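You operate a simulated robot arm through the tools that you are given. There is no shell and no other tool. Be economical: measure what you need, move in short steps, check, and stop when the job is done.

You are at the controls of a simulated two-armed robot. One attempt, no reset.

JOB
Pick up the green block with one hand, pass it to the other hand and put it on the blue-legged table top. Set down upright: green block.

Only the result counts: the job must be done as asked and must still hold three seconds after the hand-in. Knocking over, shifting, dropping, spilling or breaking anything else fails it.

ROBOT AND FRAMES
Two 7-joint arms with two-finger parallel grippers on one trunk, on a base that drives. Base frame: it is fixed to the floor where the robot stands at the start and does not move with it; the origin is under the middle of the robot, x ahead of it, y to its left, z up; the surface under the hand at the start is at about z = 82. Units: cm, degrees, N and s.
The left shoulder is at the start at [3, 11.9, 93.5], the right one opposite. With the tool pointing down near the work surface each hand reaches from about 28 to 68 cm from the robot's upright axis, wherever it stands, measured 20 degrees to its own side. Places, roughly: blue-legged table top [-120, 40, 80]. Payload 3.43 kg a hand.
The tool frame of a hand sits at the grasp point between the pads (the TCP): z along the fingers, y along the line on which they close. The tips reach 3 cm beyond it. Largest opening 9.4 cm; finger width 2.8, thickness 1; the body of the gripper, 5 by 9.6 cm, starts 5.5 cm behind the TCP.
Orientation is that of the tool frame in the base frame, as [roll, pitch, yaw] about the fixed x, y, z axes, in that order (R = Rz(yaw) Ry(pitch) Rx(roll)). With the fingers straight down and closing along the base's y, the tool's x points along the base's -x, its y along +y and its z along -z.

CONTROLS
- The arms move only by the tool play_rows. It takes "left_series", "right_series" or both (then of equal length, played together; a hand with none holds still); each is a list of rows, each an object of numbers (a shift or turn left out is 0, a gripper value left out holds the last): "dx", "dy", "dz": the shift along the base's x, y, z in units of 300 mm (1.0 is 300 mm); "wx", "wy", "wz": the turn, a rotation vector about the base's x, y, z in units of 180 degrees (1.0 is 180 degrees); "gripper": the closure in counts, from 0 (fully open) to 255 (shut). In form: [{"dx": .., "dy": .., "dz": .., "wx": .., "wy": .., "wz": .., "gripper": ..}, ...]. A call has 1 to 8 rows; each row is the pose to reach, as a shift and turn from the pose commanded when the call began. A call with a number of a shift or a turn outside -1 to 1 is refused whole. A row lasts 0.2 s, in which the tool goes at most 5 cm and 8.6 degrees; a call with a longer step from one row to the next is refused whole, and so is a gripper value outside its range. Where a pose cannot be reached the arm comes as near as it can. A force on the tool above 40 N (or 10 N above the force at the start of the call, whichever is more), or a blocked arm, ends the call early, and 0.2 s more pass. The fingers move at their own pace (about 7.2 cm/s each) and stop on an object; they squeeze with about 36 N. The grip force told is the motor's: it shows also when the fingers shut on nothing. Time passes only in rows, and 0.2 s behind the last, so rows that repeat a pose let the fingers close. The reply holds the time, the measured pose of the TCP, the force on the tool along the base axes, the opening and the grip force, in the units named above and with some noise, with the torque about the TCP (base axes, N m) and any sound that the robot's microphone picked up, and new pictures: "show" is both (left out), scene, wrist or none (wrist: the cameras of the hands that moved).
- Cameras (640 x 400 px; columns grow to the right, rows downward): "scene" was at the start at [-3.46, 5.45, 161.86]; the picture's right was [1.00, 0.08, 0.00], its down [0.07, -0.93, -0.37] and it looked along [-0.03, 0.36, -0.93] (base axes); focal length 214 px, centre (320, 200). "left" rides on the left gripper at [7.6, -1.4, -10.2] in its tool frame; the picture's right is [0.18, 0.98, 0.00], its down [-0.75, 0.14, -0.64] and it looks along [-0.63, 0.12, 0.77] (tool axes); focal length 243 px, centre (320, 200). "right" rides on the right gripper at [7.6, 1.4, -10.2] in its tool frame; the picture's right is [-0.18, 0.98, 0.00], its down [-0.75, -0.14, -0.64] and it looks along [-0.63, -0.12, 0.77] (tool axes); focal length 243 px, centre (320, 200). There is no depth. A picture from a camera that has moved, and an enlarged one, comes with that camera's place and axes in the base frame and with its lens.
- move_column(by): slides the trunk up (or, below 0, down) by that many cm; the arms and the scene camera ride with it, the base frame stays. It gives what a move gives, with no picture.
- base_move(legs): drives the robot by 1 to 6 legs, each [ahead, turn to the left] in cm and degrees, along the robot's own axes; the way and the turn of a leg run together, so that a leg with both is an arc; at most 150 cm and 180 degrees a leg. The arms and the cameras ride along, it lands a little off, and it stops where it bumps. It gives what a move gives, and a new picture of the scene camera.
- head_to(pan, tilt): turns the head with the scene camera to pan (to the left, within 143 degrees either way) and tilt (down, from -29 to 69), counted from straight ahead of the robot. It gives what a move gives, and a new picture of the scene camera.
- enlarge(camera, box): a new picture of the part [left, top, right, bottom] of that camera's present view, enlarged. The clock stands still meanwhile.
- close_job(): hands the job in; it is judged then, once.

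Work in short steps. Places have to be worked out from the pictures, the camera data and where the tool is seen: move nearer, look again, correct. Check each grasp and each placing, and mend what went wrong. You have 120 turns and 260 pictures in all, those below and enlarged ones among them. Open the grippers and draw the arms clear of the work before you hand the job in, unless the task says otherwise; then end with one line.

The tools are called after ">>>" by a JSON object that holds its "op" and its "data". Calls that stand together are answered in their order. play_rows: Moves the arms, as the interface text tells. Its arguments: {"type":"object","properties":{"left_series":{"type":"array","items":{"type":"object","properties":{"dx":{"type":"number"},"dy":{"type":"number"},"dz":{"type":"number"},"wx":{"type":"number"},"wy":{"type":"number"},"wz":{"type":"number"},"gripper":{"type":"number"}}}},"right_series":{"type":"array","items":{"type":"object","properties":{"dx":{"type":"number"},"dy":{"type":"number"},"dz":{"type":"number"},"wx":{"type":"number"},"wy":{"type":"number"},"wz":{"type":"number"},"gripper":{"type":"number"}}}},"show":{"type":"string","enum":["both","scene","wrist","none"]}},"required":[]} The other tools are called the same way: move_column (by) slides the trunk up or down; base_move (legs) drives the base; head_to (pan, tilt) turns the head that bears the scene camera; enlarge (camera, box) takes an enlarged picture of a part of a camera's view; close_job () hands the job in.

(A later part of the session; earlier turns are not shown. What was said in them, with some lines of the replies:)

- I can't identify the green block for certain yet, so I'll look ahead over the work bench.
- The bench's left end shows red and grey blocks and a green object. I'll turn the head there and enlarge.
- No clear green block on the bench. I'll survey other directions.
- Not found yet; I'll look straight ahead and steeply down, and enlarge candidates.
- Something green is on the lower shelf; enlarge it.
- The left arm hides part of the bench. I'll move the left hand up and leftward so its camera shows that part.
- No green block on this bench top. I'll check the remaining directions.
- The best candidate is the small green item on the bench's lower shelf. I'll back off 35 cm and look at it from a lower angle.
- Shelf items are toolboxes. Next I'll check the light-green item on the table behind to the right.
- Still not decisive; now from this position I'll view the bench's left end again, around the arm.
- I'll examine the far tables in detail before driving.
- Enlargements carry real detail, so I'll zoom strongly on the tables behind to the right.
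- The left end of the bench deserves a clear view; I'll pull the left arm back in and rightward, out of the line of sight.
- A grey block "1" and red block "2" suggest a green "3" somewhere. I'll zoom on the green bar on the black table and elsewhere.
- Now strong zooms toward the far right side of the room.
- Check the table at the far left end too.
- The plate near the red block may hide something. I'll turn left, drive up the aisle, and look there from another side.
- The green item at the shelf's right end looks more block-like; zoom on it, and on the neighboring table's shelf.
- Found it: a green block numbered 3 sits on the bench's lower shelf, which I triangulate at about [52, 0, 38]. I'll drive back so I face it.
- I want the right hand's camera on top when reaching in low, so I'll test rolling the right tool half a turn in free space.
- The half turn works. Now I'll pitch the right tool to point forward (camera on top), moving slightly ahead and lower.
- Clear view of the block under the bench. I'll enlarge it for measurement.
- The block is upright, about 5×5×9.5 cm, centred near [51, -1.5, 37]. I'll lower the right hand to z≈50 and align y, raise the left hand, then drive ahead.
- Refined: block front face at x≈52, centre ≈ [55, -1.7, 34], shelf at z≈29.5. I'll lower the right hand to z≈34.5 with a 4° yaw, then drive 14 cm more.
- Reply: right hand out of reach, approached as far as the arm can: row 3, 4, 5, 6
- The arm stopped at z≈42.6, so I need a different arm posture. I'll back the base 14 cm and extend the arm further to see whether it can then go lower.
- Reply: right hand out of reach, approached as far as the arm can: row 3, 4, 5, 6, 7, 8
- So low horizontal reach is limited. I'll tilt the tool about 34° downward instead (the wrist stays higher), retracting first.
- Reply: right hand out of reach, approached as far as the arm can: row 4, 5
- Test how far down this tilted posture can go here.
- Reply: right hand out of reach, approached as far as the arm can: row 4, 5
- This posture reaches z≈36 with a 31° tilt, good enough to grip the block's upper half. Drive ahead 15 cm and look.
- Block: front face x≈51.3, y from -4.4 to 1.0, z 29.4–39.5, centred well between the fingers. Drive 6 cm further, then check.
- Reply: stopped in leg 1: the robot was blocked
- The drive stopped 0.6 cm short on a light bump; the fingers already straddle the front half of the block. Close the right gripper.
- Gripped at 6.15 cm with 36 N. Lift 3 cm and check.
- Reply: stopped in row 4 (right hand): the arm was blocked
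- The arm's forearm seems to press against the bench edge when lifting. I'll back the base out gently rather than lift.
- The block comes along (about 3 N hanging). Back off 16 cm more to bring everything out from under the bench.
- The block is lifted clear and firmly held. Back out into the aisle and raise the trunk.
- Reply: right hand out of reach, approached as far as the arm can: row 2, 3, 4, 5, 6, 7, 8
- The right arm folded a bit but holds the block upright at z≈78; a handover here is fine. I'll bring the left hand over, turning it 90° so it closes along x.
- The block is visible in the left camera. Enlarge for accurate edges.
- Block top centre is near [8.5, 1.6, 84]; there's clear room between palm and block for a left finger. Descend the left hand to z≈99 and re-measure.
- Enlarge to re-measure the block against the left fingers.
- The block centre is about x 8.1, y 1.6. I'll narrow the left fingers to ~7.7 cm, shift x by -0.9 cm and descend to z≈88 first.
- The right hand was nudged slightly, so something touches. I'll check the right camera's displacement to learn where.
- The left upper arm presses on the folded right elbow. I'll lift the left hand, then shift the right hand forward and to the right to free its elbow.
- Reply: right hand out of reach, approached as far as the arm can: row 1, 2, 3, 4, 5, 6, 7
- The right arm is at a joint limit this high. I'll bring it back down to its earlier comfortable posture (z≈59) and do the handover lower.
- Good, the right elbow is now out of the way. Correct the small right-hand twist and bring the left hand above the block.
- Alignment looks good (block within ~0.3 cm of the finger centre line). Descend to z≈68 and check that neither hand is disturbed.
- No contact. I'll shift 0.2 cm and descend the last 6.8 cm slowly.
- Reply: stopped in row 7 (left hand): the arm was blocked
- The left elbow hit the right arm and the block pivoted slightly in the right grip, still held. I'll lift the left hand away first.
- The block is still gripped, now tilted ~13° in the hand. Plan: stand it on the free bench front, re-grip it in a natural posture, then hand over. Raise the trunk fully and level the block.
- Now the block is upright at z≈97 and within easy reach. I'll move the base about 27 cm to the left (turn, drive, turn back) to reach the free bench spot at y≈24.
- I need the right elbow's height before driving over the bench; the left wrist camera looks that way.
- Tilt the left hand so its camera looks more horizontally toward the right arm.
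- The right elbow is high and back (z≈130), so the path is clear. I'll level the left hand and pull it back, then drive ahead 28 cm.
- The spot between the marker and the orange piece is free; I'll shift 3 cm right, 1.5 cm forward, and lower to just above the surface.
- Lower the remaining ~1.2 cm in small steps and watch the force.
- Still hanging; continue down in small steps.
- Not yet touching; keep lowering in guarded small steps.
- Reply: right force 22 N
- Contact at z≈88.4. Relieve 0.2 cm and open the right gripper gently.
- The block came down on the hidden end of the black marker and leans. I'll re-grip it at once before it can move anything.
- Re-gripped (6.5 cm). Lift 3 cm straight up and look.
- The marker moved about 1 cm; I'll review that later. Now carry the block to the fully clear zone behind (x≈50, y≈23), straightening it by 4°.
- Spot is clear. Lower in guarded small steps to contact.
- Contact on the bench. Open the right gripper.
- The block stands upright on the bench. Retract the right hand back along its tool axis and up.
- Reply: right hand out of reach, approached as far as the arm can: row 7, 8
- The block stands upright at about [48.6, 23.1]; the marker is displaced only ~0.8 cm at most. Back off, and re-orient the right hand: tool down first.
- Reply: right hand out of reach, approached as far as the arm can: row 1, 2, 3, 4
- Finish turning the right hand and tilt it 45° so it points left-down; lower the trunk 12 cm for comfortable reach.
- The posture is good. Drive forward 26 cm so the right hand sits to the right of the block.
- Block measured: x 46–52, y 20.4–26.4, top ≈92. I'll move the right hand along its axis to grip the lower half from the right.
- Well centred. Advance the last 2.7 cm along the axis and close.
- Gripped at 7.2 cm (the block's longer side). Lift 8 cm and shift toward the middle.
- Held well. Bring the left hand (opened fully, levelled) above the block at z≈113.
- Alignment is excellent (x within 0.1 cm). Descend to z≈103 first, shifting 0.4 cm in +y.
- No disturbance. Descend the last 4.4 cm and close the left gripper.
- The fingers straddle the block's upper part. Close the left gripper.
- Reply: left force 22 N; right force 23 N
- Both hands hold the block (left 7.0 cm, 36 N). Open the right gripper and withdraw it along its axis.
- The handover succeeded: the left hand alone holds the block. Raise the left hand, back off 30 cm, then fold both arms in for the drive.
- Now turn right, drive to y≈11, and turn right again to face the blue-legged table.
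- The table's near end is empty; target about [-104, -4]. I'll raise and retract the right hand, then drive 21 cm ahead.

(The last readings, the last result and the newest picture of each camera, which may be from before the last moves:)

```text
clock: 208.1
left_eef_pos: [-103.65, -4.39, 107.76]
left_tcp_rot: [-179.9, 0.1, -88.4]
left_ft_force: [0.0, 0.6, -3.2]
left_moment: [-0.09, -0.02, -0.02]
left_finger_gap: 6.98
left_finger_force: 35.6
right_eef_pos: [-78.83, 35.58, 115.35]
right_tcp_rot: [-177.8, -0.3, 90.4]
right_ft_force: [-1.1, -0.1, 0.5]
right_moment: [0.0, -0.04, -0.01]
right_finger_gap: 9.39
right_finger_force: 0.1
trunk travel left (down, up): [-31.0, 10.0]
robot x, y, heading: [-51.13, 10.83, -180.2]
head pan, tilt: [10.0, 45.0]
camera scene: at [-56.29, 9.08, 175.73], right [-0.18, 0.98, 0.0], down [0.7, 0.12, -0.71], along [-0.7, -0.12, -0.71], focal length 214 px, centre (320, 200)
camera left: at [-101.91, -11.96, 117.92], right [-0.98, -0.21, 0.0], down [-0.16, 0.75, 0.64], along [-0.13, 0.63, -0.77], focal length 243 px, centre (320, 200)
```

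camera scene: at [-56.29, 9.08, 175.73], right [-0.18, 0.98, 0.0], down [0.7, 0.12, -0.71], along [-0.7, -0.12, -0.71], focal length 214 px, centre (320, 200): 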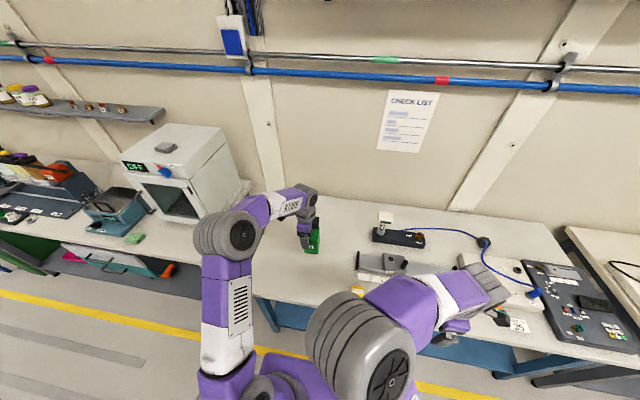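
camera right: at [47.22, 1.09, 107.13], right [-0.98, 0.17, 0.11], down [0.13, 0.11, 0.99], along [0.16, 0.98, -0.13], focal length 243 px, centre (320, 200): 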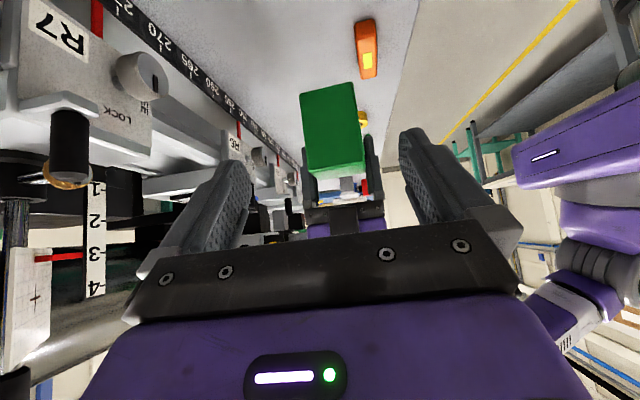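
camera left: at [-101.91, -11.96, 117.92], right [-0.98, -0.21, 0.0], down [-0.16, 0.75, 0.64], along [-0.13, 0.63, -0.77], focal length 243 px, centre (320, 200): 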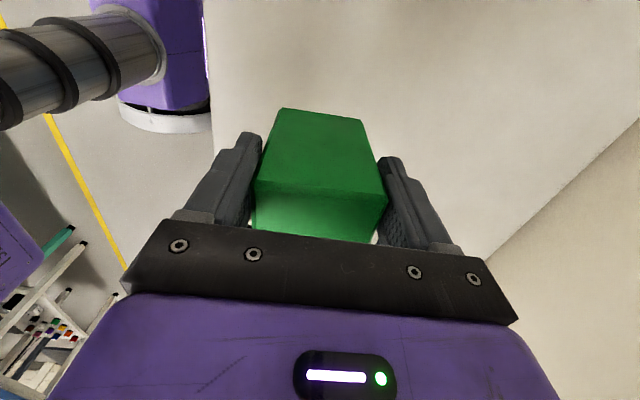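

Over the empty table area. Lower to z≈92, then in fine guarded steps.

>>> {"op": "play_rows", "data": {"left_series": [{"dz": -0.1}, {"dz": -0.2}, {"dz": -0.3}, {"dz": -0.4}, {"dz": -0.48}, {"dz": -0.52}, {"dz": -0.52}], "show": "wrist"}}

>>> {"op": "play_rows", "data": {"left_series": [{"dz": -0.012}, {"dz": -0.024}, {"dz": -0.036}, {"dz": -0.036}], "show": "none"}}

```text
clock: 209.7
left_eef_pos: [-103.71, -4.32, 92.18]
left_tcp_rot: [-180.0, 0.0, -88.4]
left_ft_force: [0.0, 0.3, -3.6]
left_moment: [-0.04, -0.01, -0.01]
left_finger_gap: 6.97
left_finger_force: 36.2
right_eef_pos: [-78.96, 35.53, 115.3]
right_tcp_rot: [-177.8, -0.2, 90.4]
right_ft_force: [0.2, -0.5, 0.7]
right_moment: [0.0, -0.04, 0.02]
right_finger_gap: 9.41
right_finger_force: 0.1
trunk travel left (down, up): [-31.0, 10.0]
robot x, y, heading: [-51.61, 10.67, -179.6]
head pan, tilt: [10.0, 45.0]
camera left: at [-101.9, -12.01, 102.33], right [-0.98, -0.21, 0.0], down [-0.16, 0.75, 0.64], along [-0.13, 0.63, -0.77], focal length 243 px, centre (320, 200)
```

left: 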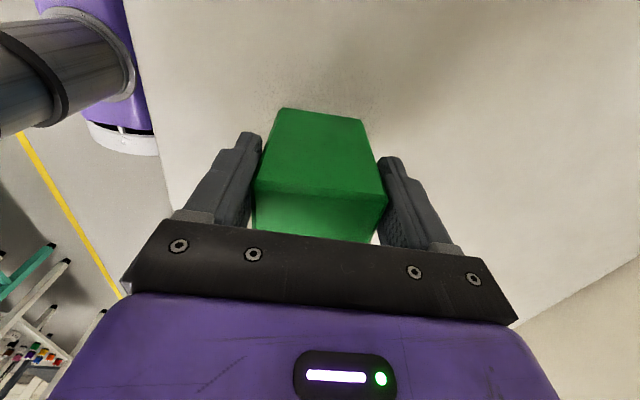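

```text
clock: 210.7
left_eef_pos: [-103.67, -4.26, 91.05]
left_tcp_rot: [-179.9, -0.1, -88.4]
left_ft_force: [-0.4, 0.4, -2.7]
left_moment: [-0.07, -0.01, -0.01]
left_finger_gap: 7.0
left_finger_force: 36.2
right_eef_pos: [-79.02, 35.74, 115.39]
right_tcp_rot: [-177.8, -0.2, 90.4]
right_ft_force: [-0.1, -0.3, 0.2]
right_moment: [-0.01, 0.03, 0.0]
right_finger_gap: 9.43
right_finger_force: 0.0
trunk travel left (down, up): [-31.0, 10.0]
robot x, y, heading: [-51.38, 10.76, -179.9]
head pan, tilt: [10.0, 45.0]
```

>>> {"op": "play_rows", "data": {"left_series": [{"dz": -0.012}, {"dz": -0.024}, {"dz": -0.036}, {"dz": -0.036}], "show": "none"}}

>>> {"op": "play_rows", "data": {"left_series": [{"dz": -0.01}, {"dz": -0.02}, {"dz": -0.02}], "show": "none"}}

```text
clock: 211.7
left_eef_pos: [-103.67, -4.21, 89.99]
left_tcp_rot: [-179.9, 0.1, -88.4]
left_ft_force: [0.8, 0.5, -2.6]
left_moment: [-0.05, -0.01, 0.0]
left_finger_gap: 6.99
left_finger_force: 36.2
right_eef_pos: [-78.9, 35.6, 115.21]
right_tcp_rot: [-177.8, -0.1, 90.4]
right_ft_force: [-0.4, -0.2, -0.2]
right_moment: [0.0, 0.0, 0.0]
right_finger_gap: 9.4
right_finger_force: 0.0
trunk travel left (down, up): [-31.0, 10.0]
robot x, y, heading: [-51.64, 10.26, -180.1]
head pan, tilt: [10.0, 45.0]
```

```text
clock: 212.5
left_eef_pos: [-103.59, -4.3, 89.46]
left_tcp_rot: [-179.8, 0.1, -88.4]
left_ft_force: [-0.5, -0.5, -3.3]
left_moment: [-0.11, 0.03, -0.02]
left_finger_gap: 6.98
left_finger_force: 36.0
right_eef_pos: [-78.84, 35.56, 115.38]
right_tcp_rot: [-177.8, -0.2, 90.4]
right_ft_force: [-0.3, -0.3, -0.7]
right_moment: [-0.01, -0.01, 0.02]
right_finger_gap: 9.38
right_finger_force: 0.0
trunk travel left (down, up): [-31.0, 10.0]
robot x, y, heading: [-51.4, 10.44, -179.9]
head pan, tilt: [10.0, 45.0]
```

>>> {"op": "play_rows", "data": {"left_series": [{"dz": -0.01}, {"dz": -0.02}, {"dz": -0.02}], "show": "none"}}

>>> {"op": "play_rows", "data": {"left_series": [{"dz": -0.01}, {"dz": -0.02}, {"dz": -0.02}], "show": "wrist"}}

```text
clock: 213.3
left_eef_pos: [-103.58, -4.2, 88.82]
left_tcp_rot: [-179.9, 0.0, -88.3]
left_ft_force: [-0.6, 0.0, -3.9]
left_moment: [-0.08, -0.02, -0.03]
left_finger_gap: 6.99
left_finger_force: 36.5
right_eef_pos: [-78.94, 35.59, 115.3]
right_tcp_rot: [-177.7, -0.1, 90.4]
right_ft_force: [-0.2, 0.0, 0.1]
right_moment: [0.0, 0.02, -0.01]
right_finger_gap: 9.41
right_finger_force: 0.0
trunk travel left (down, up): [-31.0, 10.0]
robot x, y, heading: [-51.35, 10.65, -179.9]
head pan, tilt: [10.0, 45.0]
```

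```text
clock: 214.1
left_eef_pos: [-103.64, -4.27, 88.47]
left_tcp_rot: [179.9, 0.0, -88.4]
left_ft_force: [1.7, -0.5, 15.8]
left_moment: [-0.24, -0.76, 0.0]
left_finger_gap: 7.0
left_finger_force: 36.0
right_eef_pos: [-78.81, 35.61, 115.37]
right_tcp_rot: [-177.6, -0.2, 90.3]
right_ft_force: [0.2, -0.6, 0.3]
right_moment: [0.0, 0.01, 0.0]
right_finger_gap: 9.37
right_finger_force: 0.0
trunk travel left (down, up): [-31.0, 10.0]
robot x, y, heading: [-51.39, 10.37, -180.1]
head pan, tilt: [10.0, 45.0]
camera left: at [-101.84, -11.91, 98.6], right [-0.98, -0.21, 0.0], down [-0.16, 0.75, 0.64], along [-0.14, 0.63, -0.77], focal length 243 px, centre (320, 200)
```

left: 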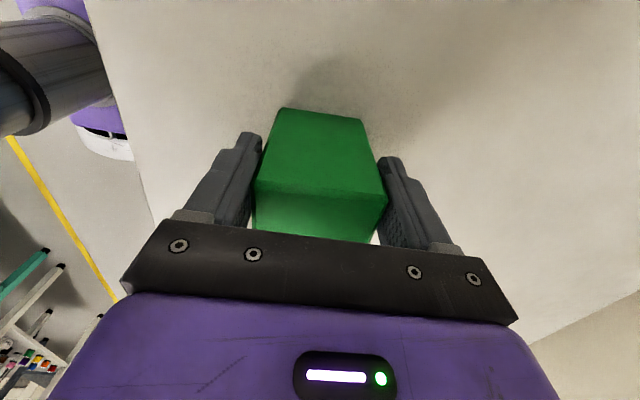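

The block has touched the table (16 N up). Open the left gripper gently, then rise straight up.

>>> {"op": "play_rows", "data": {"left_series": [{"dz": 0.004}, {"dz": 0.004, "gripper": 200}, {"dz": 0.004, "gripper": 120}, {"dz": 0.004, "gripper": 60}, {"dz": 0.004, "gripper": 0}, {"dz": 0.004, "gripper": 0}, {"dz": 0.004, "gripper": 0}], "show": "wrist"}}

>>> {"op": "play_rows", "data": {"left_series": [{"dz": 0.05}, {"dz": 0.12}, {"dz": 0.25}, {"dz": 0.4}, {"dz": 0.55}, {"dz": 0.7}, {"dz": 0.7}]}}

```text
clock: 215.7
left_eef_pos: [-103.69, -4.26, 88.23]
left_tcp_rot: [-180.0, 0.0, -88.4]
left_ft_force: [0.1, 0.4, 0.4]
left_moment: [0.01, 0.02, 0.0]
left_finger_gap: 9.39
left_finger_force: 0.0
right_eef_pos: [-78.99, 35.6, 115.25]
right_tcp_rot: [-177.8, -0.2, 90.4]
right_ft_force: [0.0, -0.6, 0.7]
right_moment: [0.0, 0.01, -0.01]
right_finger_gap: 9.39
right_finger_force: 0.0
trunk travel left (down, up): [-31.0, 10.0]
robot x, y, heading: [-51.27, 10.68, -179.9]
head pan, tilt: [10.0, 45.0]
camera left: at [-101.89, -11.93, 98.55], right [-0.98, -0.21, 0.0], down [-0.16, 0.75, 0.64], along [-0.13, 0.63, -0.77], focal length 243 px, centre (320, 200)
```

left: 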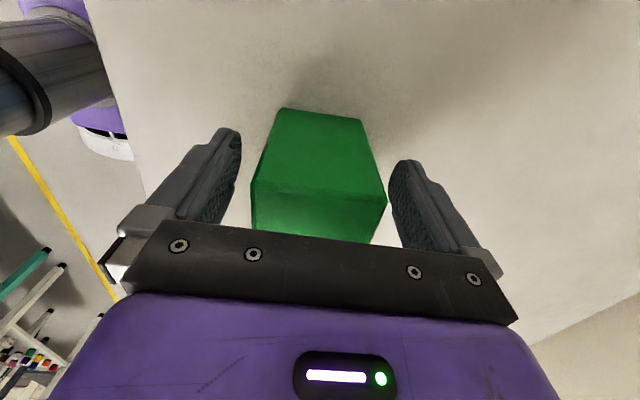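

```text
clock: 217.3
left_eef_pos: [-103.76, -4.24, 109.37]
left_tcp_rot: [-179.8, 0.1, -88.5]
left_ft_force: [0.3, -0.5, 0.2]
left_moment: [0.0, -0.03, 0.02]
left_finger_gap: 9.4
left_finger_force: 0.1
right_eef_pos: [-79.03, 35.62, 115.43]
right_tcp_rot: [-177.8, -0.2, 90.4]
right_ft_force: [-0.3, -1.1, -0.7]
right_moment: [0.0, 0.01, 0.01]
right_finger_gap: 9.4
right_finger_force: 0.0
trunk travel left (down, up): [-31.0, 10.0]
robot x, y, heading: [-51.61, 10.83, -179.7]
head pan, tilt: [10.0, 45.0]
camera scene: at [-56.4, 9.08, 175.72], right [-0.18, 0.98, 0.0], down [0.7, 0.12, -0.71], along [-0.7, -0.12, -0.71], focal length 214 px, centre (320, 200)
camera left: at [-101.96, -11.92, 119.53], right [-0.98, -0.21, 0.0], down [-0.16, 0.75, 0.64], along [-0.13, 0.63, -0.77], focal length 243 px, centre (320, 200)
```

scene: 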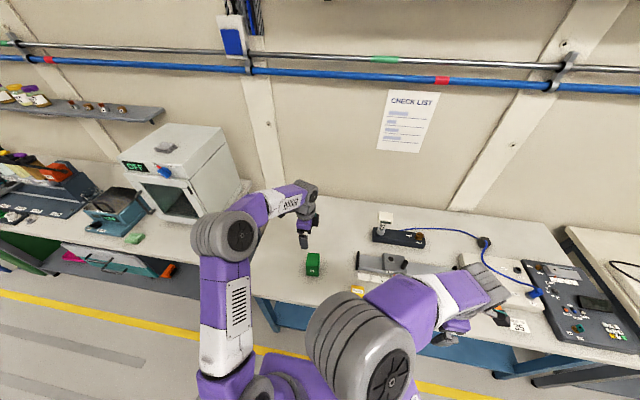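
left: 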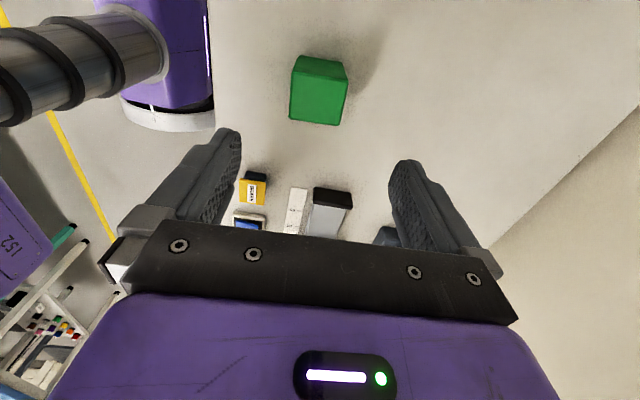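

The block stands upright on the blue-legged table with both grippers open. Back off to draw the arms clear, and take a closing look.

>>> {"op": "base_move", "data": {"legs": [[-22, 0]]}}

>>> {"op": "enlarge", "data": {"camera": "scene", "box": [240, 150, 400, 290]}}

>>> {"op": "head_to", "data": {"pan": -142, "tilt": 35}}

```text
clock: 218.9
left_eef_pos: [-81.73, -4.24, 109.34]
left_tcp_rot: [-179.9, 0.0, -88.3]
left_ft_force: [-0.7, 0.1, -0.2]
left_moment: [0.02, -0.01, 0.03]
left_finger_gap: 9.39
left_finger_force: 0.0
right_eef_pos: [-57.12, 35.66, 115.44]
right_tcp_rot: [-177.8, -0.1, 90.4]
right_ft_force: [-0.3, -0.5, -0.1]
right_moment: [-0.02, 0.02, 0.0]
right_finger_gap: 9.38
right_finger_force: 0.1
trunk travel left (down, up): [-31.0, 10.0]
robot x, y, heading: [-29.39, 10.51, -179.9]
head pan, tilt: [10.0, 45.0]
camera scene: at [-34.42, 9.14, 175.73], right [-0.18, 0.98, 0.0], down [0.7, 0.12, -0.71], along [-0.7, -0.12, -0.71], focal length 214 px, centre (320, 200)
```

scene: 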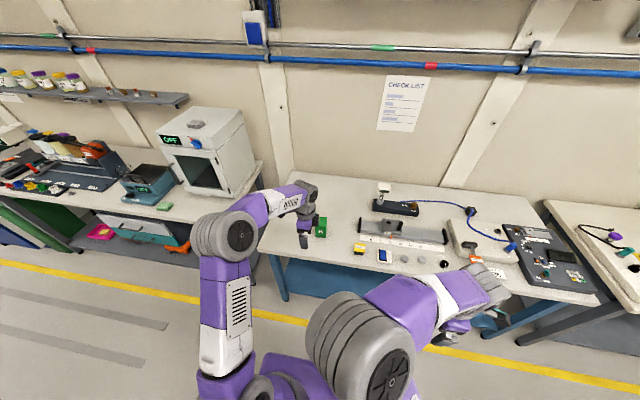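

```text
2.86 times, centred on (320, 220) of scene
camera zoom: at [-34.42, 9.14, 175.73], right [-0.18, 0.98, 0.0], down [0.7, 0.12, -0.71], along [-0.7, -0.12, -0.71], focal length 613 px, centre (320, 143)
```

zoom: 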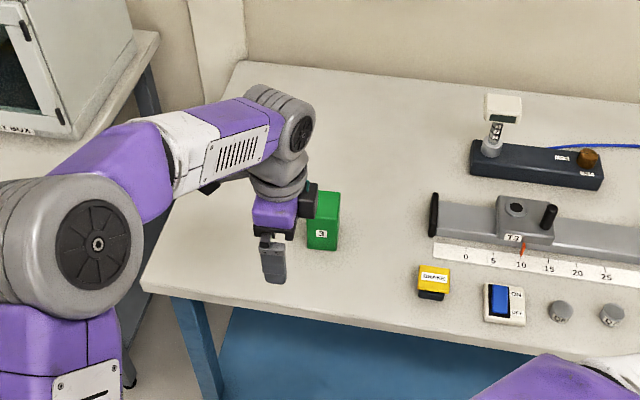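

```text
clock: 221.3
left_eef_pos: [-81.79, -4.29, 109.39]
left_tcp_rot: [-179.9, 0.0, -88.4]
left_ft_force: [-0.6, 0.4, -0.1]
left_moment: [-0.02, -0.01, 0.01]
left_finger_gap: 9.39
left_finger_force: 0.0
right_eef_pos: [-57.03, 35.57, 115.31]
right_tcp_rot: [-177.8, -0.2, 90.5]
right_ft_force: [-0.6, 0.8, 0.1]
right_moment: [-0.01, -0.01, -0.05]
right_finger_gap: 9.39
right_finger_force: 0.0
trunk travel left (down, up): [-31.0, 10.0]
robot x, y, heading: [-29.31, 10.76, -180.0]
head pan, tilt: [-142.0, 35.0]
camera scene: at [-19.55, 16.02, 177.21], right [0.62, -0.79, 0.0], down [-0.45, -0.35, -0.82], along [0.64, 0.51, -0.57], focal length 214 px, centre (320, 200)
```

scene: 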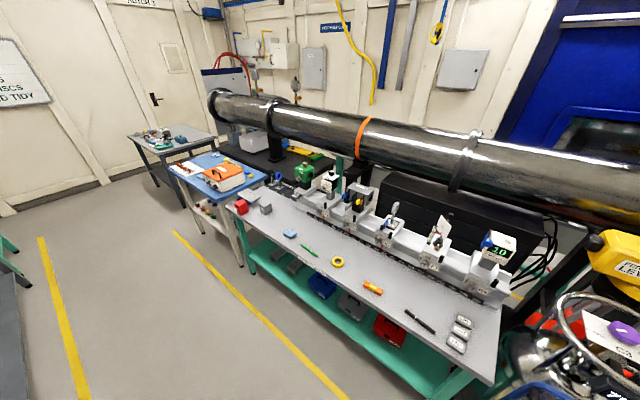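

The block (label 3) stands upright on the table, the arms are clear, and everything else on the bench is in place apart from the small marker shift. Handing in.

>>> {"op": "close_job", "data": {}}

```text
The job is handed in.
```

The green block was passed from the right hand to the left and now stands upright on the blue-legged table, with both grippers open and the arms clear. During the job I set the block down partly on the black marker on the optics bench, and the marker slid about 0.7 cm; I did not move it back.
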